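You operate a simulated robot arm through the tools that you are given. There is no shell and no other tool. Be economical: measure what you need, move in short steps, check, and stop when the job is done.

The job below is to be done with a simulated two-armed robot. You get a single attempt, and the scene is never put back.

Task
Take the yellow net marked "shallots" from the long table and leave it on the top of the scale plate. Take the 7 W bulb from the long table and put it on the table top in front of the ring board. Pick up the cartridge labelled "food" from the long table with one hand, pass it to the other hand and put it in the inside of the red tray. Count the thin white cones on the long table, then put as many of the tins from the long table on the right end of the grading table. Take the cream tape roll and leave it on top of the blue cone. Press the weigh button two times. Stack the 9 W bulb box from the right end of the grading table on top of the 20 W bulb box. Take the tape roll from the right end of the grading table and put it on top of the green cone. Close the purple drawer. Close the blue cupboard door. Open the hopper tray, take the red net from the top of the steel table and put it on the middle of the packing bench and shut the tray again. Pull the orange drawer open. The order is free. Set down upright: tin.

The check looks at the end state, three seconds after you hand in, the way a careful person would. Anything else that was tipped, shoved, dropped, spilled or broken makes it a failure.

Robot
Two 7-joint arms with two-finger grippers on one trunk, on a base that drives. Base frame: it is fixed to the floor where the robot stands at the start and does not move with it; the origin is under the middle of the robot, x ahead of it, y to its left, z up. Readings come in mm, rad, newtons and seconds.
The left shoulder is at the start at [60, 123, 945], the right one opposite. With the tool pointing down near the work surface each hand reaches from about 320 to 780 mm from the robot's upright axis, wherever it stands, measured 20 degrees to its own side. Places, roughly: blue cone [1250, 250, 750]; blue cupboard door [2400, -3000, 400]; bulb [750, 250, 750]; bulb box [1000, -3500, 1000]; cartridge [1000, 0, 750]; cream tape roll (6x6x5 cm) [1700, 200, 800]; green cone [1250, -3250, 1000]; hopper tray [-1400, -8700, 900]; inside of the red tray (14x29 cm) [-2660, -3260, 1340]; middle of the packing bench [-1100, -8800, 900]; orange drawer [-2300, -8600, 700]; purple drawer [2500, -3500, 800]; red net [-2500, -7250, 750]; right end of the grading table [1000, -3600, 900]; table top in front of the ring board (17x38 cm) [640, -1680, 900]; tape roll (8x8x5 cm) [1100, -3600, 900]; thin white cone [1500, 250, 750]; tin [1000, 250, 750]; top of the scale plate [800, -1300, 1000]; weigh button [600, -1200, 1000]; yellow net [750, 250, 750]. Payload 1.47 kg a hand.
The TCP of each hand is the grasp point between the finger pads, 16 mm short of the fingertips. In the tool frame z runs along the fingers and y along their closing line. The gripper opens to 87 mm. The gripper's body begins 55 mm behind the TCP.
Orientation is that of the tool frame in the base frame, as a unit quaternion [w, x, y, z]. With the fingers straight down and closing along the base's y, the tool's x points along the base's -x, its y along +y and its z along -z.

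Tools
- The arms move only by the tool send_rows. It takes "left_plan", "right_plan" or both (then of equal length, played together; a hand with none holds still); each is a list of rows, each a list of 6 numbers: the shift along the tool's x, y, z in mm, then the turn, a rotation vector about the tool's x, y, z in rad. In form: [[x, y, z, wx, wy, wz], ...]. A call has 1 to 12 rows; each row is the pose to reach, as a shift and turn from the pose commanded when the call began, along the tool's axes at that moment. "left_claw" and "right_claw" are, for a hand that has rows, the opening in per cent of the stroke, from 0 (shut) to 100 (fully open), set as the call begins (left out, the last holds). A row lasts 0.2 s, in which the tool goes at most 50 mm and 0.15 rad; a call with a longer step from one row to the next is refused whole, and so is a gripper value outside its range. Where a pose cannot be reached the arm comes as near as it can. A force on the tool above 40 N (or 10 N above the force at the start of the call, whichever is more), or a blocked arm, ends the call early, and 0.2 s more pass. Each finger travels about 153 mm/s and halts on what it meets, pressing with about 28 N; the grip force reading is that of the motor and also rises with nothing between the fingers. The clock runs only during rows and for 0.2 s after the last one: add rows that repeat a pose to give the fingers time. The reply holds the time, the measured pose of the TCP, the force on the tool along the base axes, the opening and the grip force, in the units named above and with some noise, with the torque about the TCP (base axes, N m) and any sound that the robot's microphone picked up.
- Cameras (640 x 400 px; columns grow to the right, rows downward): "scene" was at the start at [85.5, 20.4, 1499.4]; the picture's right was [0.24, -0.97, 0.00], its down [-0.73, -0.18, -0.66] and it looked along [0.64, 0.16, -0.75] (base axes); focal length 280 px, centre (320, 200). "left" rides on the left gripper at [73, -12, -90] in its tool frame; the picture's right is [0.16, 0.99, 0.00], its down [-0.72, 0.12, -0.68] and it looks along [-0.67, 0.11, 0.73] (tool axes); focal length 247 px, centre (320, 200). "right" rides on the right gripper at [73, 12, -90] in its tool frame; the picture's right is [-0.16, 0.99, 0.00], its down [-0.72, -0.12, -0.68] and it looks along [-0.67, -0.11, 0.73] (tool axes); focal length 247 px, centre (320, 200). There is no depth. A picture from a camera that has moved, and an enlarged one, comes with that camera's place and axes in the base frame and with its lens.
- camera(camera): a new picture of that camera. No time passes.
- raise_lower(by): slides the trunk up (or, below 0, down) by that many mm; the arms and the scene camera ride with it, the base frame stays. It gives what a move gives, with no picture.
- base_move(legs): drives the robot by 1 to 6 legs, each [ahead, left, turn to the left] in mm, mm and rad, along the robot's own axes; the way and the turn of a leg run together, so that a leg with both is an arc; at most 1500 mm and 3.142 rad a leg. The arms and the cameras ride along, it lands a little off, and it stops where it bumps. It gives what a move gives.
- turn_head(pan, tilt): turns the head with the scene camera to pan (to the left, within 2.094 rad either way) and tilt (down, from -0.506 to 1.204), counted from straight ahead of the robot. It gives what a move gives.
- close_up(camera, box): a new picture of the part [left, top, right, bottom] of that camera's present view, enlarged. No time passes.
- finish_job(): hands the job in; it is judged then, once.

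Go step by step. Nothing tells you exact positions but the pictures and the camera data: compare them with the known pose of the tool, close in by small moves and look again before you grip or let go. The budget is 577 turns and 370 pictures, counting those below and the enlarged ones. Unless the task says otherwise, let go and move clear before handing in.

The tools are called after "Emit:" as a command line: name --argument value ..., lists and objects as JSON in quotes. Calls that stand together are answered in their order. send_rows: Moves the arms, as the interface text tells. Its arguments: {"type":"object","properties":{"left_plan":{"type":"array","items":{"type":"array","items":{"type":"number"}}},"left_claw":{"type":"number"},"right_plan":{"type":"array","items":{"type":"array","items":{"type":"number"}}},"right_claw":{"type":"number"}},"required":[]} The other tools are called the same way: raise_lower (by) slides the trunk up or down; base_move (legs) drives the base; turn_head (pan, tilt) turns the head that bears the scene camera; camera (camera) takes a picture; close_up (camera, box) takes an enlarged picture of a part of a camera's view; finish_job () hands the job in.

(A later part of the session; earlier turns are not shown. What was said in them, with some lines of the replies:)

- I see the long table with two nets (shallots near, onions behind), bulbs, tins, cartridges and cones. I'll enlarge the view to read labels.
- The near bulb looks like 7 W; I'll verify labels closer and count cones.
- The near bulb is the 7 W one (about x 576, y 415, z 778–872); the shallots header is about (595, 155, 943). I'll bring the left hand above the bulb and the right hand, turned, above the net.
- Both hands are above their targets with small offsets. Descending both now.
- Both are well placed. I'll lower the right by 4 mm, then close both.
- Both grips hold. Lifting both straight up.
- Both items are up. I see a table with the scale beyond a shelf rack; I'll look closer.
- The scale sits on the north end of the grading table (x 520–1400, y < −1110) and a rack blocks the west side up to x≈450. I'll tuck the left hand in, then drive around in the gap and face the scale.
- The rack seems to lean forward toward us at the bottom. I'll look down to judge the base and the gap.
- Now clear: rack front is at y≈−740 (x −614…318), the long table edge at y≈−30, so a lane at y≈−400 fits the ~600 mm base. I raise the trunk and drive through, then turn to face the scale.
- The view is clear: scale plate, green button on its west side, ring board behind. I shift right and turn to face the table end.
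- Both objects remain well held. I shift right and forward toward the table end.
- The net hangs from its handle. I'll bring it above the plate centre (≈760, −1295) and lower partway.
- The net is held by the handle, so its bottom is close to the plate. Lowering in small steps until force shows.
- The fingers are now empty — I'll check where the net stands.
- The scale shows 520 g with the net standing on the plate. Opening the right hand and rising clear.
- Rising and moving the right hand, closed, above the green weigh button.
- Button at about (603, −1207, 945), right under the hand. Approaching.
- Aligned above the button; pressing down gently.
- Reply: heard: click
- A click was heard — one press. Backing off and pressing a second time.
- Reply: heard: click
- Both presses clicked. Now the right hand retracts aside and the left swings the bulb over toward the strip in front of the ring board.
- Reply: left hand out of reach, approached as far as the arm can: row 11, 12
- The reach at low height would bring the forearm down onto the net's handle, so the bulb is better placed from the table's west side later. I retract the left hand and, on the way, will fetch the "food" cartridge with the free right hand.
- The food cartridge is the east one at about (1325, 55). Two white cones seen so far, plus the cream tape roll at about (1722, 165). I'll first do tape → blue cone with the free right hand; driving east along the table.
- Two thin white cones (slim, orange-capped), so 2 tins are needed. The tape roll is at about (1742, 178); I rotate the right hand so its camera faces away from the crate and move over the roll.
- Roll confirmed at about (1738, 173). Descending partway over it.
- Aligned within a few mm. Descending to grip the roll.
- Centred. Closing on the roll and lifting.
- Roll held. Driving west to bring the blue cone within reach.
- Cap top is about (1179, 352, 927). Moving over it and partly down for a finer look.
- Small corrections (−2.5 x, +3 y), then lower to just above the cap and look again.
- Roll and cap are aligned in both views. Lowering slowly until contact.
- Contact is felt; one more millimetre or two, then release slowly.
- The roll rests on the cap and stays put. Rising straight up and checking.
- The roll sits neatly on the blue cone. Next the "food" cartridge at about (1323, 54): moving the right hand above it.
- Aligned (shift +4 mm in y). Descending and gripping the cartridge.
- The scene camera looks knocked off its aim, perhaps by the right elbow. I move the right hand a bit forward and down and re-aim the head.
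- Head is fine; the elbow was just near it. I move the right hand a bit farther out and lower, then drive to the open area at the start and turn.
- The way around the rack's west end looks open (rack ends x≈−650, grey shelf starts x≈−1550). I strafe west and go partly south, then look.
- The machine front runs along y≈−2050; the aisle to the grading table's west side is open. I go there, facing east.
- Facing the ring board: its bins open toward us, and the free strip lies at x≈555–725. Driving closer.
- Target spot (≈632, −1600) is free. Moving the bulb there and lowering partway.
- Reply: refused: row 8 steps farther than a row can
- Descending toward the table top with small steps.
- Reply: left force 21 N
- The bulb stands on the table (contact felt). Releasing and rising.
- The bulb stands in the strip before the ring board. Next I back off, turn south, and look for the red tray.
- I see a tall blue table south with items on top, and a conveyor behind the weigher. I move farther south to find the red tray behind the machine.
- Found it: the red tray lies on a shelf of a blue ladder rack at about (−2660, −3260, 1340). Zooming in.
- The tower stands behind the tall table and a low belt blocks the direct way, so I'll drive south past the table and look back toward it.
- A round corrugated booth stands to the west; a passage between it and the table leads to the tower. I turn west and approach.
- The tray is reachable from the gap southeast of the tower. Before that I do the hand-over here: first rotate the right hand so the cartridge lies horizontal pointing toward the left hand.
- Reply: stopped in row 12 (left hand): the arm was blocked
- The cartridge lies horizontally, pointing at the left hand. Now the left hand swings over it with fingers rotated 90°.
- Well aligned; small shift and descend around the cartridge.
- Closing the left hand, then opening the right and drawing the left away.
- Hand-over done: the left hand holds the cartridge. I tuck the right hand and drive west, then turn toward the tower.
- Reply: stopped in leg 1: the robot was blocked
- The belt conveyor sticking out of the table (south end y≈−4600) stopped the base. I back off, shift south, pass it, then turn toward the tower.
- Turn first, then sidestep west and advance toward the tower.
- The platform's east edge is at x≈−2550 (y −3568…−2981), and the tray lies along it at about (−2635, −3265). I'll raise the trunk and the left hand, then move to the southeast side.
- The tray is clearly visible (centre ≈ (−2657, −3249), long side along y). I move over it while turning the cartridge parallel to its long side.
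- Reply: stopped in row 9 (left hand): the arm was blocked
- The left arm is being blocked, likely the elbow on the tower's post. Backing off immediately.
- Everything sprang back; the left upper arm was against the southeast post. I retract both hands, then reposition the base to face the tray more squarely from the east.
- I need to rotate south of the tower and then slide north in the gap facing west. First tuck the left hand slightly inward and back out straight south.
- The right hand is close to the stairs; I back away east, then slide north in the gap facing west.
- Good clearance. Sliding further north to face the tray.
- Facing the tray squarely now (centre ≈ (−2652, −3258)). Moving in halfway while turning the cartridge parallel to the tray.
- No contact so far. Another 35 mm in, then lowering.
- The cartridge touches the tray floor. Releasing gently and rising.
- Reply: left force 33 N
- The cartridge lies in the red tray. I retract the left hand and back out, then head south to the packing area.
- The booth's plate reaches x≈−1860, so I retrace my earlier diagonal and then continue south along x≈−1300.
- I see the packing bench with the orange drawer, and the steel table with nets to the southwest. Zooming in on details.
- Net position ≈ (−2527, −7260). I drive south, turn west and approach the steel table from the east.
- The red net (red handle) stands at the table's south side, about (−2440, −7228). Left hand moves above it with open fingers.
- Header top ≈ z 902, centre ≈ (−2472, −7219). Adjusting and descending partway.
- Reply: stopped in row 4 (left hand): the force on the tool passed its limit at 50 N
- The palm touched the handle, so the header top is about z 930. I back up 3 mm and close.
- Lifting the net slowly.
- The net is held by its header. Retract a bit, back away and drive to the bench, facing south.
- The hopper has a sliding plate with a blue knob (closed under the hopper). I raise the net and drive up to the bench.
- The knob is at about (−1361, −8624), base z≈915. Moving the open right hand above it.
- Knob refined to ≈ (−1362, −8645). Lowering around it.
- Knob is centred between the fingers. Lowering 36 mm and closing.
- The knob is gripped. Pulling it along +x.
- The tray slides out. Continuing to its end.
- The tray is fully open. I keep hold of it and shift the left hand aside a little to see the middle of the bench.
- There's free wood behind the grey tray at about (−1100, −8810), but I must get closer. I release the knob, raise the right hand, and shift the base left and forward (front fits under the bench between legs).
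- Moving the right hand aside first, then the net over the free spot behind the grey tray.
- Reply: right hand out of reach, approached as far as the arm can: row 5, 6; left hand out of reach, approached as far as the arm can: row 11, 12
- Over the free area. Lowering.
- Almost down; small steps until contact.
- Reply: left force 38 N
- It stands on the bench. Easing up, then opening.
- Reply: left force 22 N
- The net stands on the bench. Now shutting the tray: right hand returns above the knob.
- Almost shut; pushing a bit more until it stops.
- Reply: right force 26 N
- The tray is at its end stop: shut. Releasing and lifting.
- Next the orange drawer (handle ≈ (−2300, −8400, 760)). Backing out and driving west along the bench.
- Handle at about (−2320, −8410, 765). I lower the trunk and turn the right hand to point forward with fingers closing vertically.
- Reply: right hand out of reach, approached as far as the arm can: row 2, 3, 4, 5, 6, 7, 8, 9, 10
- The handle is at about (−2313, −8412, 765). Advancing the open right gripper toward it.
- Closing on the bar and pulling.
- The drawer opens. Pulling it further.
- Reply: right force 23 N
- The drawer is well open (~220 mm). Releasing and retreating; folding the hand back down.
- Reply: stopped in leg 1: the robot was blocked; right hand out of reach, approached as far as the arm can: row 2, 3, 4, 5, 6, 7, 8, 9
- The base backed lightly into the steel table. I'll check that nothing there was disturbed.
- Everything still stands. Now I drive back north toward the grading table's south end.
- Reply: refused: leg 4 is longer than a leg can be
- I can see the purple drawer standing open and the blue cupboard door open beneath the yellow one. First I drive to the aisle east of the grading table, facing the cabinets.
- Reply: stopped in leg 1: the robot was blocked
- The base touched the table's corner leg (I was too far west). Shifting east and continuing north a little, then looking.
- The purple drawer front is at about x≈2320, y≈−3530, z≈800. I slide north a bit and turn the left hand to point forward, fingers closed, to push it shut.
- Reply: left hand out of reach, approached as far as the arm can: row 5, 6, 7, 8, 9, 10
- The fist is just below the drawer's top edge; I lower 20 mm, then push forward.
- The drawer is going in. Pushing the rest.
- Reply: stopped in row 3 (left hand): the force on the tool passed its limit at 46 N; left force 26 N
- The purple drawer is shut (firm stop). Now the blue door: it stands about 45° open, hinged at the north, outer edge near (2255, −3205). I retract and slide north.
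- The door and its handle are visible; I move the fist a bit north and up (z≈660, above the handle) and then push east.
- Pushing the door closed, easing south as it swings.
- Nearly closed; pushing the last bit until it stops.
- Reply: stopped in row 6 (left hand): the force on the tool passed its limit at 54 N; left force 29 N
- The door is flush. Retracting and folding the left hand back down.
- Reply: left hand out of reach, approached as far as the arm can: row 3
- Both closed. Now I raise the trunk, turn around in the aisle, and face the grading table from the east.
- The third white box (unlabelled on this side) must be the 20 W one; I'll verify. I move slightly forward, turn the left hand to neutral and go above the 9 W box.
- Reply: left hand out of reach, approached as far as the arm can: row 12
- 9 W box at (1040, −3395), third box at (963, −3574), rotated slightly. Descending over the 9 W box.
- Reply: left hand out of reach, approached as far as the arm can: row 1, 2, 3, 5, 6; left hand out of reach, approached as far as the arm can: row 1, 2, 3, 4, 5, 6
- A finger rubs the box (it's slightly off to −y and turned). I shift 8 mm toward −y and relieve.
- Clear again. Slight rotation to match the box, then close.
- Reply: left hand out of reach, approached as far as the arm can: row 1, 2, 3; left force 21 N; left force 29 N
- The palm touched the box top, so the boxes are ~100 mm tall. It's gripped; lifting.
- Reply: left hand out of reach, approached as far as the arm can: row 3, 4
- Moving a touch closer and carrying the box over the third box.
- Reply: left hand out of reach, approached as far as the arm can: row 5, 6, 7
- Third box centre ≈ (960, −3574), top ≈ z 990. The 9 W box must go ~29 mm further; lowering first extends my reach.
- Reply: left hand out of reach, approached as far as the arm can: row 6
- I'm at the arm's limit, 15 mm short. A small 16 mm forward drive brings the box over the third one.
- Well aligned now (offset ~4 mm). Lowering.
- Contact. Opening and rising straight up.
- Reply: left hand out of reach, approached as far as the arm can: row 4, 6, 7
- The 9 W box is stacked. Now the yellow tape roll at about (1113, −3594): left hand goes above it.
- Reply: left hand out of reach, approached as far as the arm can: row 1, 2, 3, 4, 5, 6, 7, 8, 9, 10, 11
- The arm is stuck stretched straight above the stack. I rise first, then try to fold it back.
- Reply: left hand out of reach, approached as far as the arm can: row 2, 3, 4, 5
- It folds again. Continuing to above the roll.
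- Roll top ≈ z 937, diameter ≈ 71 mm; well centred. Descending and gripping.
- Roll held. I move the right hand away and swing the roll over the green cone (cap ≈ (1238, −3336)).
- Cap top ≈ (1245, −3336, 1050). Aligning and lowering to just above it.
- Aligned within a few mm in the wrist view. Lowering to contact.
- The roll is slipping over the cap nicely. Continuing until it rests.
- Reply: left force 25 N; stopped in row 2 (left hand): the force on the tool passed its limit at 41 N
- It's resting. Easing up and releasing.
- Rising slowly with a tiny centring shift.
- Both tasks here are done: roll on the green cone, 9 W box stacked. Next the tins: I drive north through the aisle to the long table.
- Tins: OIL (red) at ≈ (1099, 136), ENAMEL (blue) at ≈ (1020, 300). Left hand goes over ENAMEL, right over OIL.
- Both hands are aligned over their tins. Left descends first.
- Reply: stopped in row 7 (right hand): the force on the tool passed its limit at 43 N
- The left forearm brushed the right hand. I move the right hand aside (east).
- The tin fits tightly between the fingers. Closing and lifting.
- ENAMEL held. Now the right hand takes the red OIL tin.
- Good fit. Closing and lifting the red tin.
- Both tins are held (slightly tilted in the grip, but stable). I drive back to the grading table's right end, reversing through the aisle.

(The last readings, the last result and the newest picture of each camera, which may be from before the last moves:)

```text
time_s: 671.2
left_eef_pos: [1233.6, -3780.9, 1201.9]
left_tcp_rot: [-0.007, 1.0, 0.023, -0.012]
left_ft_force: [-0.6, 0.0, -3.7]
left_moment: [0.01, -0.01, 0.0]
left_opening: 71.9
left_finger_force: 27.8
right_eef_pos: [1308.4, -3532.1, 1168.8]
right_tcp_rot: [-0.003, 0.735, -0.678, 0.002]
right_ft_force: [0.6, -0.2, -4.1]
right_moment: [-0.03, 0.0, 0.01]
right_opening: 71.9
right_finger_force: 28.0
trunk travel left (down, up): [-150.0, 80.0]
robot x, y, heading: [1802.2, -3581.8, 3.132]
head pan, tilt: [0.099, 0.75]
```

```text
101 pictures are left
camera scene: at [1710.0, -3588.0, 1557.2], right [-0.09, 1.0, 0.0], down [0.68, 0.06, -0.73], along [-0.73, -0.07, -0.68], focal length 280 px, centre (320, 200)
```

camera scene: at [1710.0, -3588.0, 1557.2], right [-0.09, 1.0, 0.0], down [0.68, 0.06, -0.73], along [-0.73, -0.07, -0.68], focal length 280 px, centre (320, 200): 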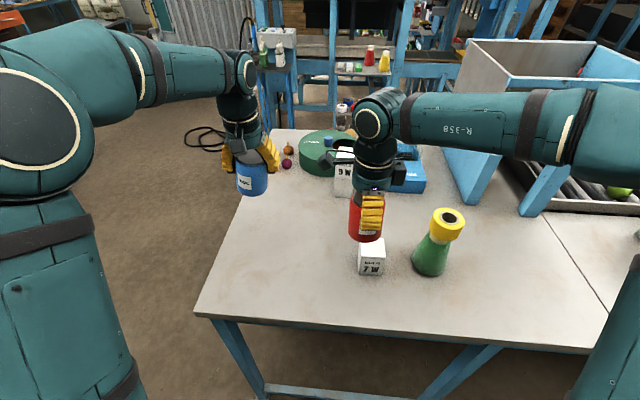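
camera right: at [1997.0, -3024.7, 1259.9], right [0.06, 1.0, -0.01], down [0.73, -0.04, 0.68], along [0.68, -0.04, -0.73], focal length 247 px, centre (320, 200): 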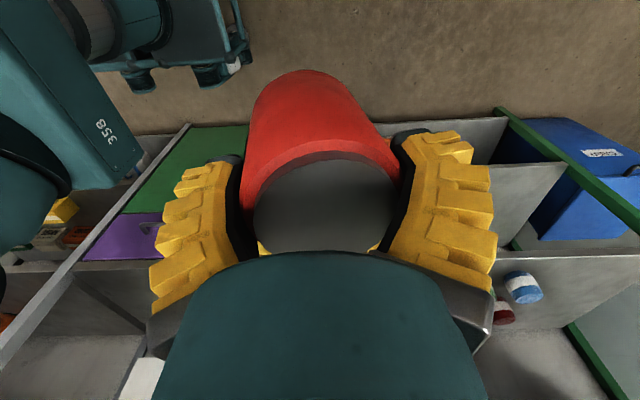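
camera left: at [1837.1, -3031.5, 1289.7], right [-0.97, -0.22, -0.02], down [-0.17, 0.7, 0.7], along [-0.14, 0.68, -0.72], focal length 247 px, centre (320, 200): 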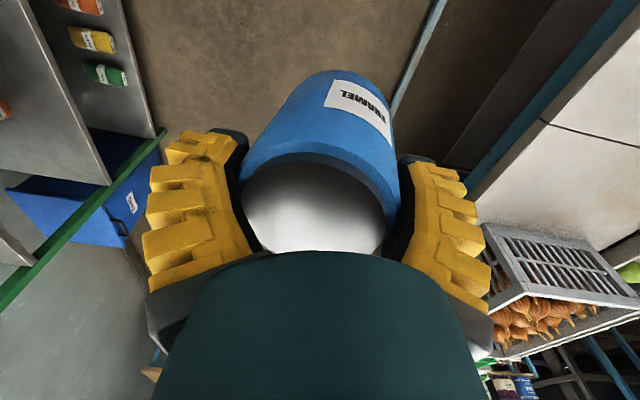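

Placing the blue tin first at about (1180, −3720).

Emit:
send_rows --left_plan '[[-17, -21, 0, 0, 0, 0], [-34, -42, 0, 0, 0, 0], [-51, -63, 0, 0, 0, 0], [-51, -63, 40, 0, 0, 0], [-51, -63, 80, 0, 0, 0], [-51, -63, 120, 0, 0, 0], [-51, -63, 160, 0, 0, 0], [-51, -63, 200, 0, 0, 0], [-51, -63, 200, 0, 0, 0]]'

Emit:
camera --camera "left"

Emit:
close_up --camera "scene" --box '[200, 130, 460, 300]'

```text
time_s: 673.2
left_eef_pos: [1174.5, -3718.4, 1003.0]
left_tcp_rot: [-0.007, 1.0, 0.025, -0.012]
left_ft_force: [0.1, 0.0, -3.9]
left_moment: [0.01, -0.01, 0.0]
left_opening: 71.6
left_finger_force: 27.8
right_eef_pos: [1309.3, -3533.5, 1169.5]
right_tcp_rot: [-0.002, 0.735, -0.678, 0.001]
right_ft_force: [-0.9, -0.1, -4.4]
right_moment: [-0.02, 0.08, -0.02]
right_opening: 71.3
right_finger_force: 27.8
trunk travel left (down, up): [-150.0, 80.0]
robot x, y, heading: [1799.0, -3578.4, 3.134]
head pan, tilt: [0.099, 0.75]
```

```text
100 pictures are left
camera left: at [1247.1, -3704.1, 1091.5], right [0.2, -0.98, -0.02], down [-0.7, -0.16, 0.7], along [-0.68, -0.13, -0.72], focal length 247 px, centre (320, 200)
```

left: 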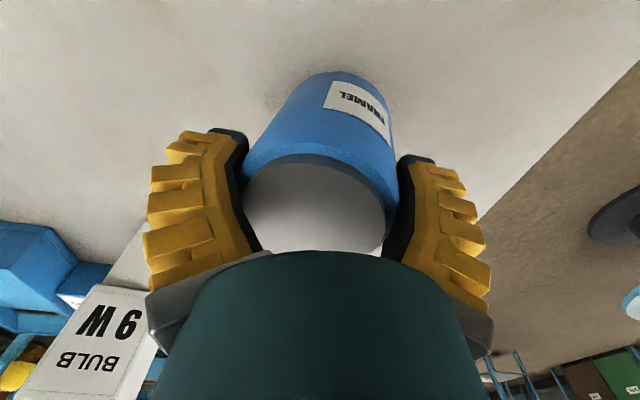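

```text
2.35 times, centred on (330, 215) of scene
camera zoom: at [1710.7, -3588.0, 1557.3], right [-0.09, 1.0, 0.0], down [0.68, 0.06, -0.73], along [-0.73, -0.07, -0.68], focal length 658 px, centre (296, 165)
```

zoom: 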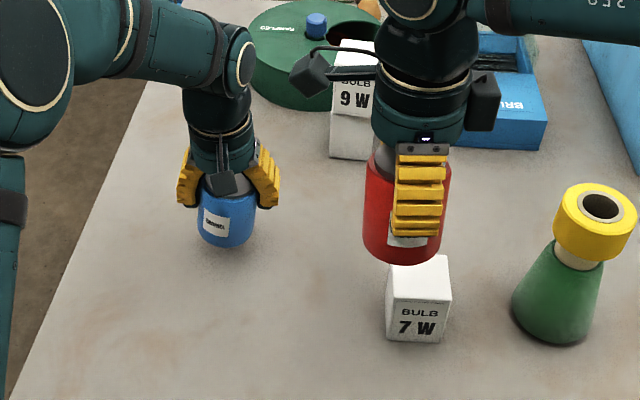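

Emit:
send_rows --left_plan '[[0, 0, 10, 0, 0, 0], [0, 0, 20, 0, 0, 0], [0, 0, 26, 0, 0, 0], [0, 0, 32, 0, 0, 0]]'

Emit:
send_rows --left_plan '[[0, 0, 3, 0, 0, 0], [0, 0, 6, 0, 0, 0], [0, 0, 9, 0, 0, 0]]'

```text
time_s: 674.2
left_eef_pos: [1173.2, -3717.5, 970.8]
left_tcp_rot: [-0.006, 1.0, 0.024, -0.012]
left_ft_force: [0.2, -0.9, -3.5]
left_moment: [0.02, -0.02, 0.0]
left_opening: 71.5
left_finger_force: 27.3
right_eef_pos: [1308.8, -3531.7, 1169.4]
right_tcp_rot: [-0.003, 0.735, -0.678, 0.002]
right_ft_force: [0.4, -0.9, -4.2]
right_moment: [0.01, 0.0, -0.02]
right_opening: 71.8
right_finger_force: 27.8
trunk travel left (down, up): [-150.0, 80.0]
robot x, y, heading: [1804.6, -3584.4, 3.135]
head pan, tilt: [0.099, 0.75]
```

```text
time_s: 675.0
left_eef_pos: [1173.0, -3718.8, 965.8]
left_tcp_rot: [-0.007, 1.0, 0.025, -0.016]
left_ft_force: [-0.3, -9.0, 25.9]
left_moment: [0.26, -0.13, -0.01]
left_opening: 72.3
left_finger_force: 28.0
right_eef_pos: [1311.6, -3533.4, 1171.5]
right_tcp_rot: [-0.003, 0.736, -0.677, 0.001]
right_ft_force: [-0.8, -0.6, -4.0]
right_moment: [0.0, -0.01, 0.03]
right_opening: 71.5
right_finger_force: 28.2
trunk travel left (down, up): [-150.0, 80.0]
robot x, y, heading: [1800.6, -3582.6, 3.135]
head pan, tilt: [0.099, 0.75]
```

Contact. Checking how it stands.

Emit:
camera --camera "left"

Emit:
close_up --camera "scene" --box '[250, 180, 330, 260]'

```text
98 pictures are left
camera left: at [1247.0, -3704.3, 1054.2], right [0.21, -0.98, -0.02], down [-0.69, -0.16, 0.7], along [-0.69, -0.13, -0.71], focal length 247 px, centre (320, 200)
```

left: 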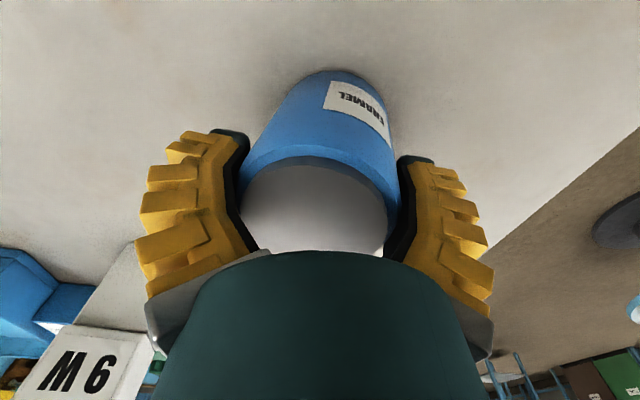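

```text
5.00 times, centred on (290, 220) of scene
camera zoom: at [1712.7, -3588.7, 1557.7], right [-0.09, 1.0, 0.0], down [0.68, 0.06, -0.73], along [-0.73, -0.07, -0.68], focal length 1398 px, centre (470, 100)
```

zoom: 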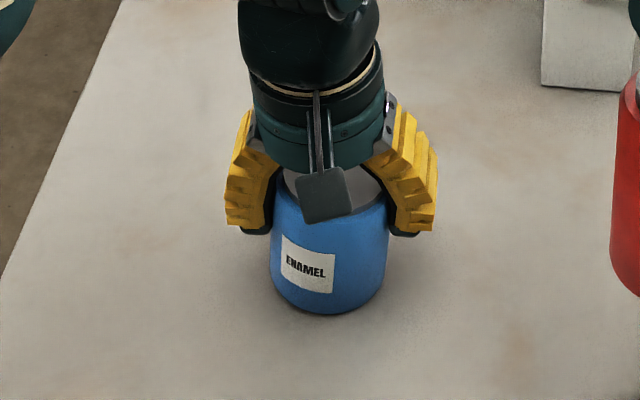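

Emit:
send_rows --left_plan '[[0, 0, 0, 0, 0, 0], [0, 0, 0, 0, 0, 0], [0, 0, 0, 0, 0, 0]]' --left_claw 100

Emit:
send_rows --left_plan '[[0, 0, -10, 0, 0, 0], [0, 0, -25, 0, 0, 0], [0, 0, -50, 0, 0, 0], [0, 0, -90, 0, 0, 0], [0, 0, -130, 0, 0, 0], [0, 0, -170, 0, 0, 0], [0, 0, -210, 0, 0, 0]]'

Emit:
camera --camera "left"

Emit:
close_up --camera "scene" --box '[200, 130, 460, 300]'

```text
time_s: 675.8
left_eef_pos: [1172.8, -3717.2, 961.5]
left_tcp_rot: [-0.008, 1.0, 0.023, -0.012]
left_ft_force: [1.0, 0.1, 0.3]
left_moment: [-0.01, 0.03, 0.0]
left_opening: 87.2
left_finger_force: 0.0
right_eef_pos: [1308.6, -3532.7, 1169.8]
right_tcp_rot: [-0.003, 0.735, -0.678, 0.001]
right_ft_force: [-0.6, -0.2, -4.0]
right_moment: [0.02, 0.03, 0.0]
right_opening: 71.6
right_finger_force: 28.0
trunk travel left (down, up): [-150.0, 80.0]
robot x, y, heading: [1803.1, -3580.8, 3.132]
head pan, tilt: [0.099, 0.75]
```

```text
time_s: 677.4
left_eef_pos: [1180.0, -3719.7, 1173.4]
left_tcp_rot: [-0.007, 1.0, 0.024, -0.011]
left_ft_force: [0.6, 0.3, 0.2]
left_moment: [-0.01, -0.01, 0.03]
left_opening: 87.0
left_finger_force: 0.0
right_eef_pos: [1309.5, -3533.3, 1169.4]
right_tcp_rot: [-0.002, 0.735, -0.678, 0.001]
right_ft_force: [-0.3, 0.1, -4.4]
right_moment: [-0.03, 0.03, -0.04]
right_opening: 71.9
right_finger_force: 28.4
trunk travel left (down, up): [-150.0, 80.0]
robot x, y, heading: [1806.4, -3585.5, 3.127]
head pan, tilt: [0.099, 0.75]
```

```text
96 pictures are left
camera left: at [1253.0, -3706.1, 1261.8], right [0.2, -0.98, -0.02], down [-0.7, -0.16, 0.7], along [-0.68, -0.13, -0.72], focal length 247 px, centre (320, 200)
```

left: 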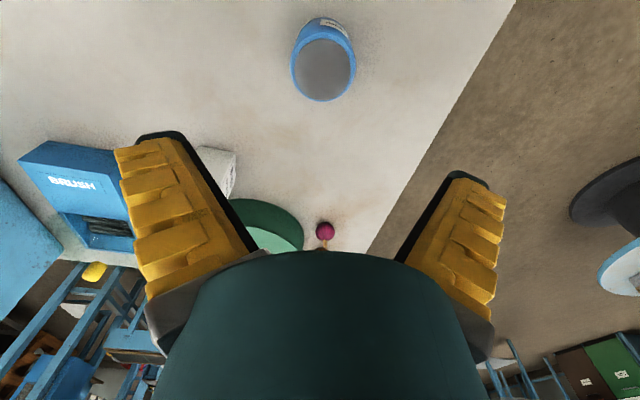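

```text
2.35 times, centred on (330, 215) of scene
camera zoom: at [1710.6, -3587.8, 1557.2], right [-0.09, 1.0, 0.0], down [0.68, 0.06, -0.73], along [-0.73, -0.07, -0.68], focal length 658 px, centre (296, 165)
```

zoom: 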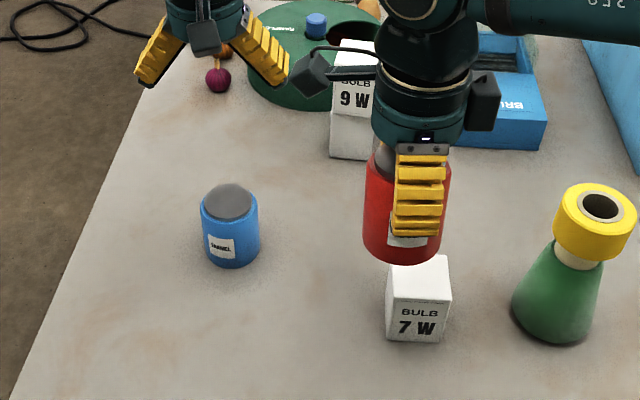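

The blue tin stands upright. Now the red tin at about (1298, −3612).

Emit:
send_rows --left_plan '[[20, 30, 0, 0, 0, 0], [40, 60, 0, 0, 0, 0], [60, 90, 0, 0, 0, 0], [60, 90, 0, 0, 0, 0], [60, 90, 0, 0, 0, 0], [60, 90, 0, 0, 0, 0], [60, 90, 0, 0, 0, 0], [60, 90, 0, 0, 0, 0]]' --right_plan '[[20, 4, 0, 0, 0, 0], [40, 8, 0, 0, 0, 0], [60, 12, 0, 0, 0, 0], [78, 16, 0, 0, 0, 0], [78, 16, 40, 0, 0, 0], [78, 16, 80, 0, 0, 0], [78, 16, 120, 0, 0, 0], [78, 16, 160, 0, 0, 0]]'

Emit:
close_up --camera "scene" --box '[230, 150, 460, 320]'

Emit:
camera --camera "right"

```text
time_s: 679.2
left_eef_pos: [1242.4, -3806.9, 1168.2]
left_tcp_rot: [-0.008, 1.0, 0.022, -0.011]
left_ft_force: [-0.3, 1.5, 1.0]
left_moment: [-0.01, 0.01, 0.0]
left_opening: 86.9
left_finger_force: 0.0
right_eef_pos: [1298.4, -3610.5, 1008.7]
right_tcp_rot: [-0.003, 0.735, -0.678, 0.001]
right_ft_force: [-0.8, 0.6, -4.2]
right_moment: [0.02, -0.01, -0.01]
right_opening: 71.7
right_finger_force: 27.5
trunk travel left (down, up): [-150.0, 80.0]
robot x, y, heading: [1804.3, -3579.9, 3.135]
head pan, tilt: [0.099, 0.75]
```

```text
2.35 times, centred on (345, 235) of scene
camera zoom: at [1709.5, -3588.0, 1557.1], right [-0.09, 1.0, 0.0], down [0.68, 0.06, -0.73], along [-0.73, -0.07, -0.68], focal length 658 px, centre (261, 118)
```

zoom: 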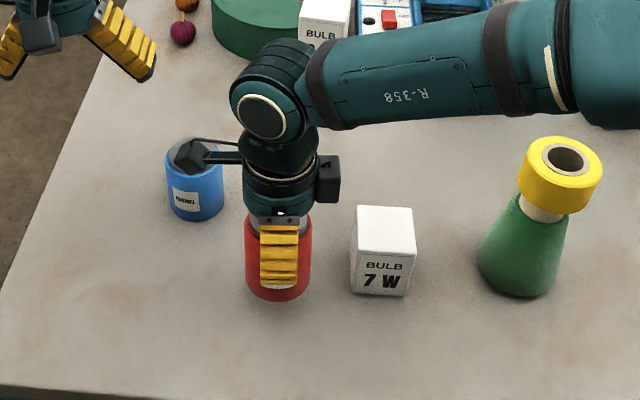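

```text
93 pictures are left
camera right: at [1291.2, -3684.3, 1099.5], right [-1.0, 0.08, -0.01], down [0.05, 0.73, 0.68], along [0.06, 0.68, -0.73], focal length 247 px, centre (320, 200)
```

right: 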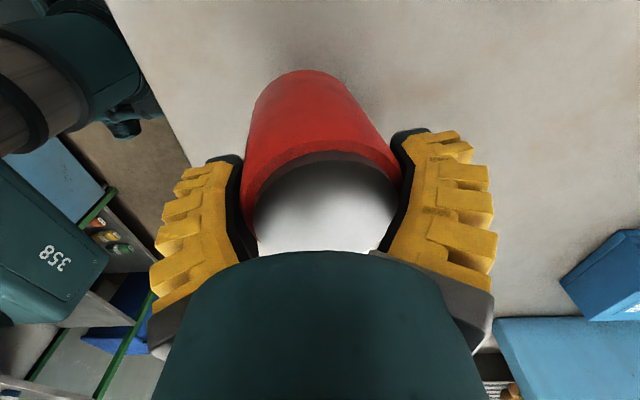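

Emit:
send_rows --right_plan '[[0, 0, 10, 0, 0, 0], [0, 0, 20, 0, 0, 0], [0, 0, 28, 0, 0, 0], [0, 0, 34, 0, 0, 0]]'

Emit:
send_rows --right_plan '[[0, 0, 3, 0, 0, 0], [0, 0, 6, 0, 0, 0], [0, 0, 9, 0, 0, 0]]'

Emit:
close_up --camera "scene" --box '[290, 200, 390, 310]'

```text
time_s: 680.2
left_eef_pos: [1242.5, -3806.7, 1167.7]
left_tcp_rot: [-0.007, 1.0, 0.023, -0.012]
left_ft_force: [0.0, -0.2, 0.3]
left_moment: [0.0, -0.02, -0.02]
left_opening: 87.2
left_finger_force: 0.0
right_eef_pos: [1300.2, -3611.3, 976.1]
right_tcp_rot: [-0.003, 0.735, -0.678, 0.001]
right_ft_force: [-0.9, 0.6, -4.1]
right_moment: [0.01, 0.03, 0.02]
right_opening: 71.6
right_finger_force: 28.4
trunk travel left (down, up): [-150.0, 80.0]
robot x, y, heading: [1804.8, -3578.5, 3.134]
head pan, tilt: [0.099, 0.75]
```

```text
time_s: 681.0
left_eef_pos: [1243.7, -3806.8, 1168.9]
left_tcp_rot: [-0.007, 1.0, 0.023, -0.012]
left_ft_force: [0.6, 0.6, -0.2]
left_moment: [0.0, -0.01, 0.02]
left_opening: 86.9
left_finger_force: 0.0
right_eef_pos: [1301.2, -3612.1, 968.5]
right_tcp_rot: [-0.001, 0.735, -0.678, 0.0]
right_ft_force: [3.3, 2.2, 9.1]
right_moment: [0.14, 0.09, -0.03]
right_opening: 71.7
right_finger_force: 27.7
trunk travel left (down, up): [-150.0, 80.0]
robot x, y, heading: [1803.0, -3582.9, 3.132]
head pan, tilt: [0.099, 0.75]
```

```text
3.64 times, centred on (340, 255) of scene
camera zoom: at [1711.8, -3587.6, 1557.5], right [-0.09, 1.0, 0.0], down [0.68, 0.06, -0.73], along [-0.73, -0.07, -0.68], focal length 1017 px, centre (247, 0)
```

zoom: 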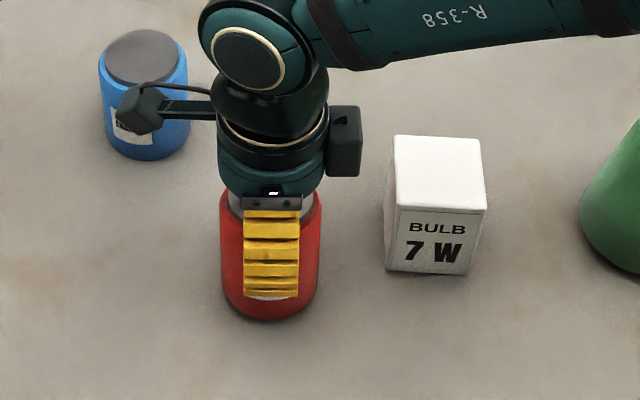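

Contact reached. Opening (7 W box stays clear) and rising.

Emit:
send_rows --right_plan '[[0, 0, 0, 0, 0, 0], [0, 0, 0, 0, 0, 0], [0, 0, 0, 0, 0, 0]]' --right_claw 100

Emit:
send_rows --right_plan '[[0, 0, -10, 0, 0, 0], [0, 0, -25, 0, 0, 0], [0, 0, -50, 0, 0, 0], [0, 0, -90, 0, 0, 0], [0, 0, -130, 0, 0, 0], [0, 0, -170, 0, 0, 0], [0, -40, -200, 0, 0, 0], [0, -80, -200, 0, 0, 0], [0, -120, -200, 0, 0, 0]]'

Emit:
camera --camera "scene"

Emit:
close_up --camera "scene" --box '[230, 130, 480, 300]'

```text
time_s: 681.8
left_eef_pos: [1242.9, -3806.0, 1168.5]
left_tcp_rot: [-0.007, 1.0, 0.024, -0.013]
left_ft_force: [-0.2, 1.0, -0.5]
left_moment: [-0.02, 0.01, -0.02]
left_opening: 87.0
left_finger_force: 0.1
right_eef_pos: [1301.4, -3610.5, 967.0]
right_tcp_rot: [-0.002, 0.735, -0.678, 0.001]
right_ft_force: [-0.3, -0.1, 0.1]
right_moment: [0.0, -0.01, 0.03]
right_opening: 87.0
right_finger_force: 0.1
trunk travel left (down, up): [-150.0, 80.0]
robot x, y, heading: [1800.9, -3582.1, 3.131]
head pan, tilt: [0.099, 0.75]
```

```text
time_s: 683.8
left_eef_pos: [1244.1, -3806.5, 1168.0]
left_tcp_rot: [-0.007, 1.0, 0.023, -0.012]
left_ft_force: [0.2, -0.3, 0.2]
left_moment: [0.01, 0.05, 0.02]
left_opening: 87.1
left_finger_force: 0.1
right_eef_pos: [1416.4, -3603.7, 1165.8]
right_tcp_rot: [-0.002, 0.735, -0.678, 0.002]
right_ft_force: [0.6, -0.5, 0.2]
right_moment: [-0.03, 0.07, -0.02]
right_opening: 86.9
right_finger_force: 0.1
trunk travel left (down, up): [-150.0, 80.0]
robot x, y, heading: [1804.3, -3582.8, 3.128]
head pan, tilt: [0.099, 0.75]
```

```text
91 pictures are left
camera scene: at [1712.2, -3587.9, 1557.4], right [-0.09, 1.0, 0.0], down [0.68, 0.06, -0.73], along [-0.73, -0.07, -0.68], focal length 280 px, centre (320, 200)
```

scene: 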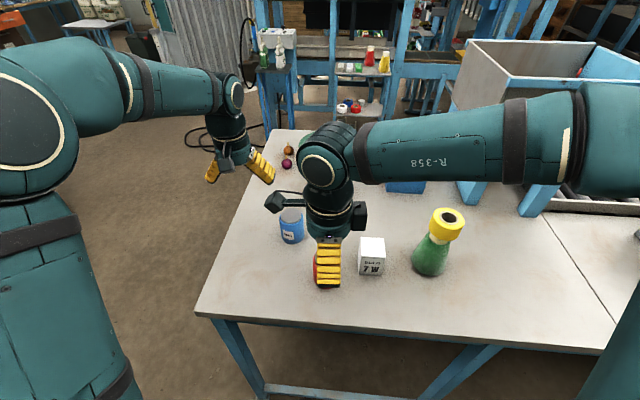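

```text
2.35 times, centred on (355, 215) of scene
camera zoom: at [1712.2, -3587.9, 1557.4], right [-0.09, 1.0, 0.0], down [0.68, 0.06, -0.73], along [-0.73, -0.07, -0.68], focal length 658 px, centre (238, 165)
```

zoom: 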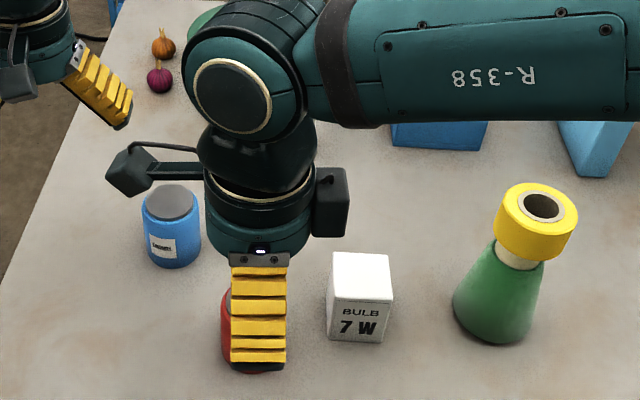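

Emit:
base_move --legs '[[-200, 0, 0]]'

Emit:
turn_head --pan -0.2 --tilt 0.6

Emit:
camera --camera "scene"

Emit:
close_up --camera "scene" --box '[280, 180, 360, 260]'

```text
time_s: 685.4
left_eef_pos: [1442.4, -3810.2, 1168.3]
left_tcp_rot: [-0.007, 1.0, 0.025, -0.012]
left_ft_force: [1.4, 0.6, 0.4]
left_moment: [-0.03, 0.03, 0.0]
left_opening: 87.1
left_finger_force: 0.0
right_eef_pos: [1615.1, -3605.8, 1165.2]
right_tcp_rot: [-0.003, 0.736, -0.677, 0.002]
right_ft_force: [0.2, -0.1, 0.0]
right_moment: [0.02, 0.03, 0.01]
right_opening: 87.0
right_finger_force: 0.1
trunk travel left (down, up): [-150.0, 80.0]
robot x, y, heading: [2003.6, -3582.7, 3.137]
head pan, tilt: [0.099, 0.75]
```

```text
time_s: 686.2
left_eef_pos: [1440.9, -3809.3, 1168.0]
left_tcp_rot: [-0.007, 1.0, 0.025, -0.012]
left_ft_force: [0.1, 0.3, 0.3]
left_moment: [-0.01, -0.02, 0.01]
left_opening: 87.1
left_finger_force: 0.2
right_eef_pos: [1614.0, -3605.3, 1165.7]
right_tcp_rot: [-0.003, 0.736, -0.677, 0.002]
right_ft_force: [0.4, 0.0, -0.7]
right_moment: [0.0, -0.01, 0.04]
right_opening: 87.2
right_finger_force: 0.0
trunk travel left (down, up): [-150.0, 80.0]
robot x, y, heading: [2003.2, -3584.1, 3.142]
head pan, tilt: [-0.201, 0.6]
```

```text
89 pictures are left
camera scene: at [1904.7, -3563.8, 1570.1], right [0.2, 0.98, 0.0], down [0.55, -0.12, -0.82], along [-0.81, 0.17, -0.57], focal length 280 px, centre (320, 200)
```

scene: 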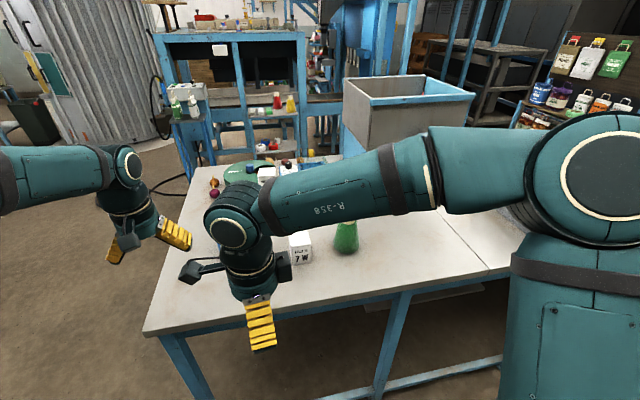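

```text
5.00 times, centred on (320, 220) of scene
camera zoom: at [1904.7, -3563.8, 1570.1], right [0.2, 0.98, 0.0], down [0.55, -0.12, -0.82], along [-0.81, 0.17, -0.57], focal length 1398 px, centre (320, 100)
```

zoom: 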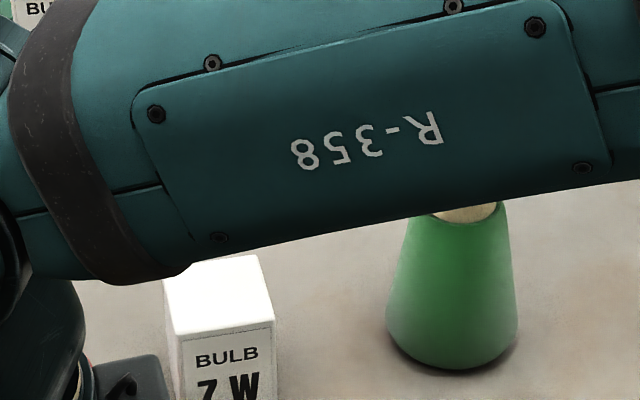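

Emit:
send_rows --right_plan '[[-45, 0, 0, 0, 0, 0], [-90, 0, 0, 0, 0, 0], [-135, 0, 0, 0, 0, 0], [-180, 0, 0, 0, 0, 0], [-225, 0, 0, 0, 0, 0], [-265, 0, 0, 0, 0, 0]]'

Emit:
camera --camera "scene"

Emit:
close_up --camera "scene" --box '[200, 140, 380, 270]'

```text
time_s: 687.6
left_eef_pos: [1441.6, -3807.8, 1167.8]
left_tcp_rot: [-0.007, 1.0, 0.025, -0.012]
left_ft_force: [0.2, -0.8, 0.3]
left_moment: [0.0, -0.01, 0.01]
left_opening: 87.0
left_finger_force: 0.1
right_eef_pos: [1592.9, -3339.6, 1167.9]
right_tcp_rot: [-0.003, 0.736, -0.677, 0.002]
right_ft_force: [-0.1, -0.8, 0.5]
right_moment: [-0.01, 0.01, 0.02]
right_opening: 86.8
right_finger_force: 0.0
trunk travel left (down, up): [-150.0, 80.0]
robot x, y, heading: [1999.1, -3587.4, 3.132]
head pan, tilt: [-0.201, 0.6]
```

```text
87 pictures are left
camera scene: at [1905.0, -3563.0, 1570.1], right [0.21, 0.98, 0.0], down [0.55, -0.12, -0.83], along [-0.81, 0.17, -0.56], focal length 280 px, centre (320, 200)
```

scene: 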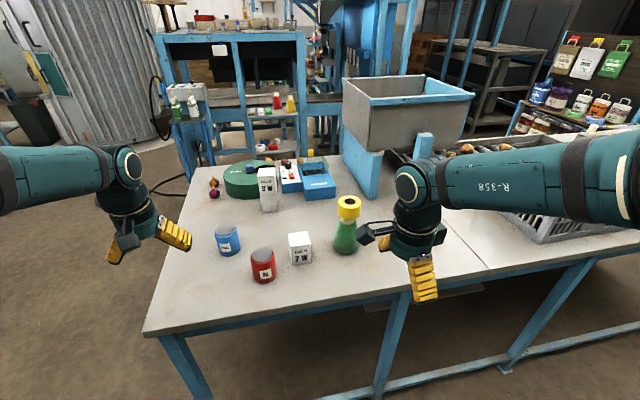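

```text
3.08 times, centred on (290, 205) of scene
camera zoom: at [1905.0, -3563.0, 1570.1], right [0.21, 0.98, 0.0], down [0.55, -0.12, -0.83], along [-0.81, 0.17, -0.56], focal length 860 px, centre (412, 185)
```

zoom: 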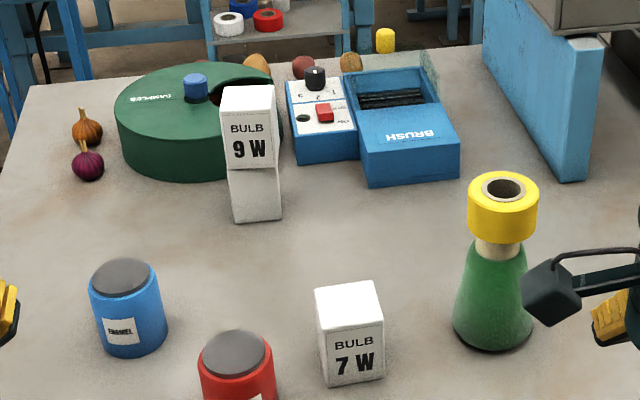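

Everything at this end looks right: two tins upright, roll level on the green cone, 9 W on the other box. I'll verify that the lower box is the 20 W one by looking from the southwest.

Emit:
base_move --legs '[[0, 950, 0], [1450, 0, 0]]'

Emit:
turn_head --pan -1.3 --tilt 0.5

Emit:
camera --camera "scene"

```text
time_s: 703.0
left_eef_pos: [-13.7, -4732.4, 1167.4]
left_tcp_rot: [-0.008, 1.0, 0.02, -0.012]
left_ft_force: [0.0, 1.2, 0.1]
left_moment: [0.04, -0.01, -0.02]
left_opening: 86.9
left_finger_force: 0.0
right_eef_pos: [141.2, -4265.6, 1167.0]
right_tcp_rot: [-0.003, 0.732, -0.681, 0.002]
right_ft_force: [-0.4, -1.1, -0.1]
right_moment: [-0.02, -0.01, 0.01]
right_opening: 87.1
right_finger_force: 0.1
trunk travel left (down, up): [-150.0, 80.0]
robot x, y, heading: [547.6, -4516.6, 3.122]
head pan, tilt: [-0.201, 0.6]
```

```text
time_s: 704.4
left_eef_pos: [-13.5, -4732.1, 1167.8]
left_tcp_rot: [-0.007, 1.0, 0.019, -0.012]
left_ft_force: [-0.7, 0.8, 0.0]
left_moment: [0.02, -0.03, 0.0]
left_opening: 86.9
left_finger_force: 0.0
right_eef_pos: [141.6, -4265.9, 1167.8]
right_tcp_rot: [-0.002, 0.732, -0.681, 0.0]
right_ft_force: [0.0, 0.0, 0.6]
right_moment: [0.0, -0.01, -0.01]
right_opening: 86.9
right_finger_force: 0.0
trunk travel left (down, up): [-150.0, 80.0]
robot x, y, heading: [544.4, -4515.6, 3.124]
head pan, tilt: [-1.3, 0.499]
```

```text
85 pictures are left
camera scene: at [515.8, -4422.8, 1579.2], right [0.97, 0.25, 0.0], down [0.12, -0.46, -0.88], along [-0.22, 0.85, -0.48], focal length 280 px, centre (320, 200)
```

scene: 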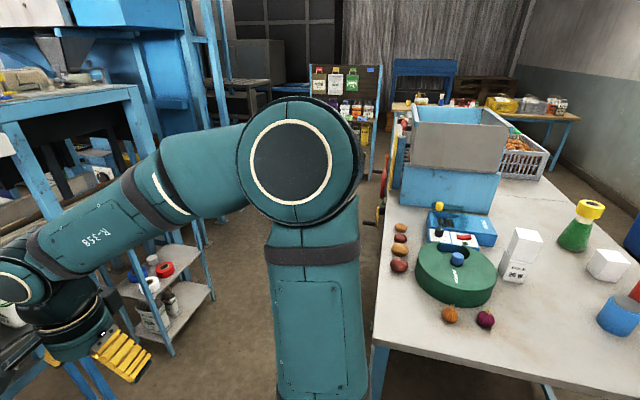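

Emit:
close_up --camera "scene" --box '[480, 190, 640, 340]'

Emit:
close_up --camera "scene" --box '[495, 220, 550, 290]'

```text
2.67 times, centred on (560, 265) of scene
camera zoom: at [515.8, -4422.8, 1579.2], right [0.97, 0.25, 0.0], down [0.12, -0.46, -0.88], along [-0.22, 0.85, -0.48], focal length 746 px, centre (-320, 27)
```

zoom: 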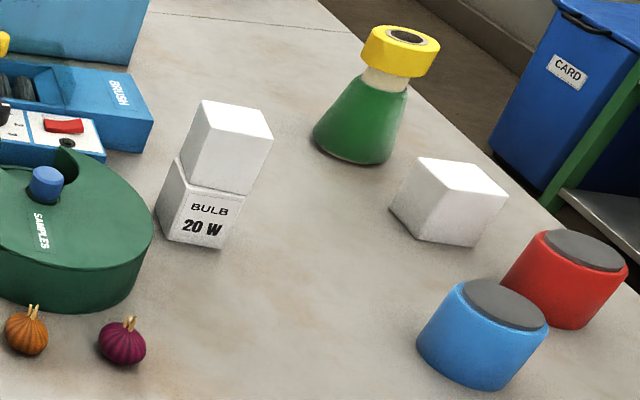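

```text
5.71 times, centred on (522, 255) of scene
camera zoom: at [515.8, -4422.8, 1579.2], right [0.97, 0.25, 0.0], down [0.12, -0.46, -0.88], along [-0.22, 0.85, -0.48], focal length 1598 px, centre (-837, -114)
```

zoom: 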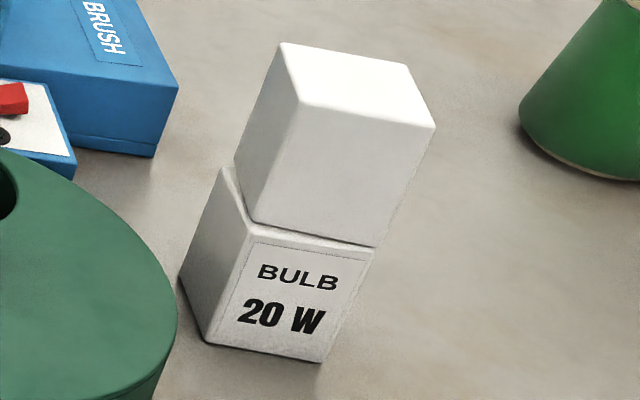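

Confirmed: the 9 W box is on the 20 W box. One last check: whether more thin white cones hide at the far east end of the long table. Driving there.

Emit:
base_move --legs '[[-1450, 0, 0], [0, 0, -1.553], [1400, 0, 0], [1400, 0, 0], [900, 0, 0]]'

Emit:
turn_head --pan -0.2 --tilt 0.6

Emit:
camera --camera "scene"

```text
time_s: 732.6
left_eef_pos: [1703.3, -303.0, 1167.3]
left_tcp_rot: [-0.013, 0.731, -0.682, -0.004]
left_ft_force: [0.1, 0.7, 0.5]
left_moment: [-0.01, -0.01, 0.0]
left_opening: 86.8
left_finger_force: 0.0
right_eef_pos: [2172.3, -444.1, 1168.7]
right_tcp_rot: [0.001, -0.051, 0.999, -0.003]
right_ft_force: [0.7, 0.4, 0.6]
right_moment: [0.02, 0.01, -0.03]
right_opening: 87.1
right_finger_force: 0.0
trunk travel left (down, up): [-150.0, 80.0]
robot x, y, heading: [1941.7, -862.4, 1.58]
head pan, tilt: [-1.3, 0.499]
```

```text
time_s: 734.0
left_eef_pos: [1703.2, -304.3, 1169.3]
left_tcp_rot: [-0.013, 0.731, -0.682, -0.004]
left_ft_force: [0.8, 0.6, 1.3]
left_moment: [-0.02, -0.01, 0.03]
left_opening: 87.1
left_finger_force: 0.1
right_eef_pos: [2172.0, -445.7, 1168.2]
right_tcp_rot: [0.001, -0.05, 0.999, -0.002]
right_ft_force: [0.3, -0.6, -0.7]
right_moment: [-0.02, 0.0, 0.0]
right_opening: 87.1
right_finger_force: 0.1
trunk travel left (down, up): [-150.0, 80.0]
robot x, y, heading: [1935.4, -859.8, 1.578]
head pan, tilt: [-0.201, 0.6]
```

```text
82 pictures are left
camera scene: at [1954.8, -761.2, 1570.1], right [0.98, -0.19, 0.0], down [-0.11, -0.55, -0.83], along [0.15, 0.81, -0.56], focal length 280 px, centre (320, 200)
```

scene: 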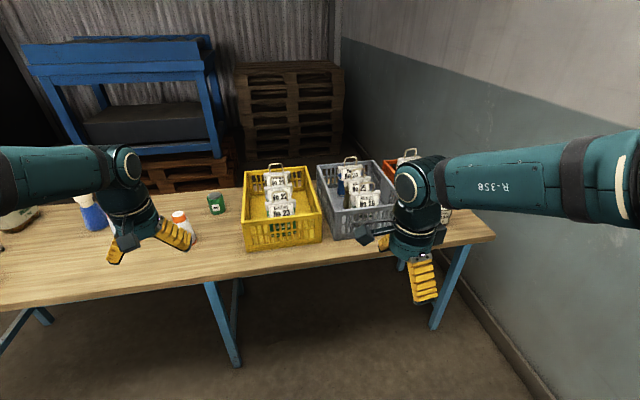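

Emit:
base_move --legs '[[150, -250, 0]]'

Emit:
turn_head --pan 0.15 --tilt 0.7

Emit:
camera --camera "scene"

Emit:
camera --camera "right"

```text
time_s: 736.7
left_eef_pos: [1944.5, -152.1, 1169.0]
left_tcp_rot: [-0.014, 0.732, -0.681, -0.004]
left_ft_force: [0.5, 0.0, 0.8]
left_moment: [0.02, 0.01, 0.0]
left_opening: 87.1
left_finger_force: 0.1
right_eef_pos: [2416.4, -291.3, 1167.0]
right_tcp_rot: [0.001, -0.052, 0.999, -0.002]
right_ft_force: [0.0, -0.7, 0.5]
right_moment: [-0.02, 0.01, -0.03]
right_opening: 87.0
right_finger_force: 0.1
trunk travel left (down, up): [-150.0, 80.0]
robot x, y, heading: [2185.8, -706.3, 1.584]
head pan, tilt: [-0.201, 0.6]
```

```text
time_s: 737.6
left_eef_pos: [1945.2, -151.8, 1169.1]
left_tcp_rot: [-0.014, 0.732, -0.681, -0.004]
left_ft_force: [-0.5, 0.0, 0.7]
left_moment: [0.0, -0.01, -0.03]
left_opening: 87.1
left_finger_force: 0.0
right_eef_pos: [2414.5, -291.7, 1168.8]
right_tcp_rot: [0.001, -0.052, 0.999, -0.002]
right_ft_force: [0.7, 0.2, 0.0]
right_moment: [-0.03, 0.06, 0.02]
right_opening: 87.1
right_finger_force: 0.0
trunk travel left (down, up): [-150.0, 80.0]
robot x, y, heading: [2182.2, -705.7, 1.586]
head pan, tilt: [0.15, 0.7]
```

```text
81 pictures are left
camera scene: at [2168.1, -612.2, 1561.5], right [0.99, 0.16, 0.0], down [0.11, -0.64, -0.77], along [-0.13, 0.75, -0.64], focal length 280 px, centre (320, 200)
```

scene: 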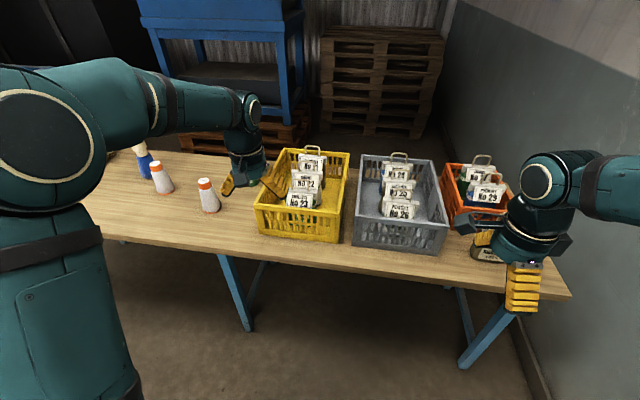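

```text
80 pictures are left
camera right: at [2340.8, -288.2, 1258.3], right [0.05, 1.0, -0.01], down [0.73, -0.04, 0.68], along [0.68, -0.04, -0.73], focal length 247 px, centre (320, 200)
```

right: 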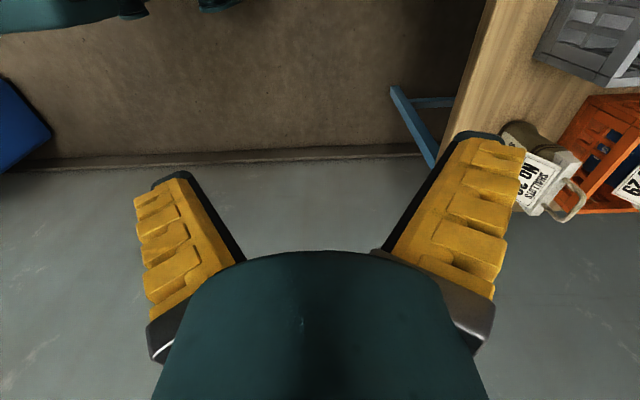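

No further cones: the count of 2 stands. A last glance back at the scale and bulb.

Emit:
turn_head --pan 1.95 --tilt 0.3

Emit:
close_up --camera "scene" --box '[220, 130, 440, 270]'

```text
time_s: 739.4
left_eef_pos: [1945.5, -152.1, 1169.5]
left_tcp_rot: [-0.013, 0.732, -0.681, -0.004]
left_ft_force: [0.2, 0.3, 0.7]
left_moment: [-0.05, 0.06, -0.01]
left_opening: 87.0
left_finger_force: 0.0
right_eef_pos: [2415.6, -292.1, 1168.2]
right_tcp_rot: [0.001, -0.052, 0.999, -0.002]
right_ft_force: [-0.7, 0.2, 0.3]
right_moment: [-0.04, 0.03, -0.01]
right_opening: 87.0
right_finger_force: 0.1
trunk travel left (down, up): [-150.0, 80.0]
robot x, y, heading: [2182.9, -706.3, 1.589]
head pan, tilt: [1.95, 0.3]
```

```text
2.86 times, centred on (330, 200) of scene
camera zoom: at [2095.9, -731.9, 1597.6], right [-0.38, 0.92, 0.0], down [0.27, 0.11, -0.96], along [-0.88, -0.37, -0.3], focal length 799 px, centre (291, 200)
```

zoom: 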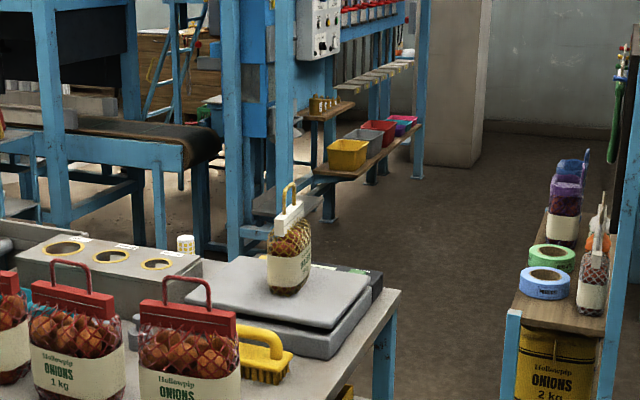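

The shallots net stands on the scale plate and the 7 W bulb stands in front of the ring board. Nothing is left in the hands, so I'm handing in.

Emit:
finish_job

```text
The job is handed in.
```

I finished every part of the job and handed it in.

- **Shallots net:** it stands on the scale plate, and the display read 520 g when I set it down.
- **7 W bulb:** it stands on the table top in front of the ring board.
- **"Food" cartridge:** the right hand passed it to the left, and it now lies on its side in the red tray.
- **Tins:** I counted two thin white cones on the long table. I put two tins, OIL and ENAMEL, upright on the right end of the grading table.
- **Tape rolls:** the cream roll is on the blue cone and the yellow roll is on the green cone.
- **Weigh button:** pressed twice, with a click heard each time.
- **Bulb boxes:** the 9 W box is stacked on the 20 W box. I checked the 20 W label from the southwest.
- **Drawers and door:** the purple drawer and the blue cupboard door are shut, and the orange drawer is pulled about 220 mm open.
- **Hopper tray and red net:** I opened the tray, set the red net near the middle of the packing bench, and shut the tray again.

There were some bumps on the way. The left arm pressed against a post of the tower that holds the red tray. The base also touched the belt conveyor, the steel table and one leg of the grading table. I saw nothing shifted or knocked over, but I did not go back to check every spot.
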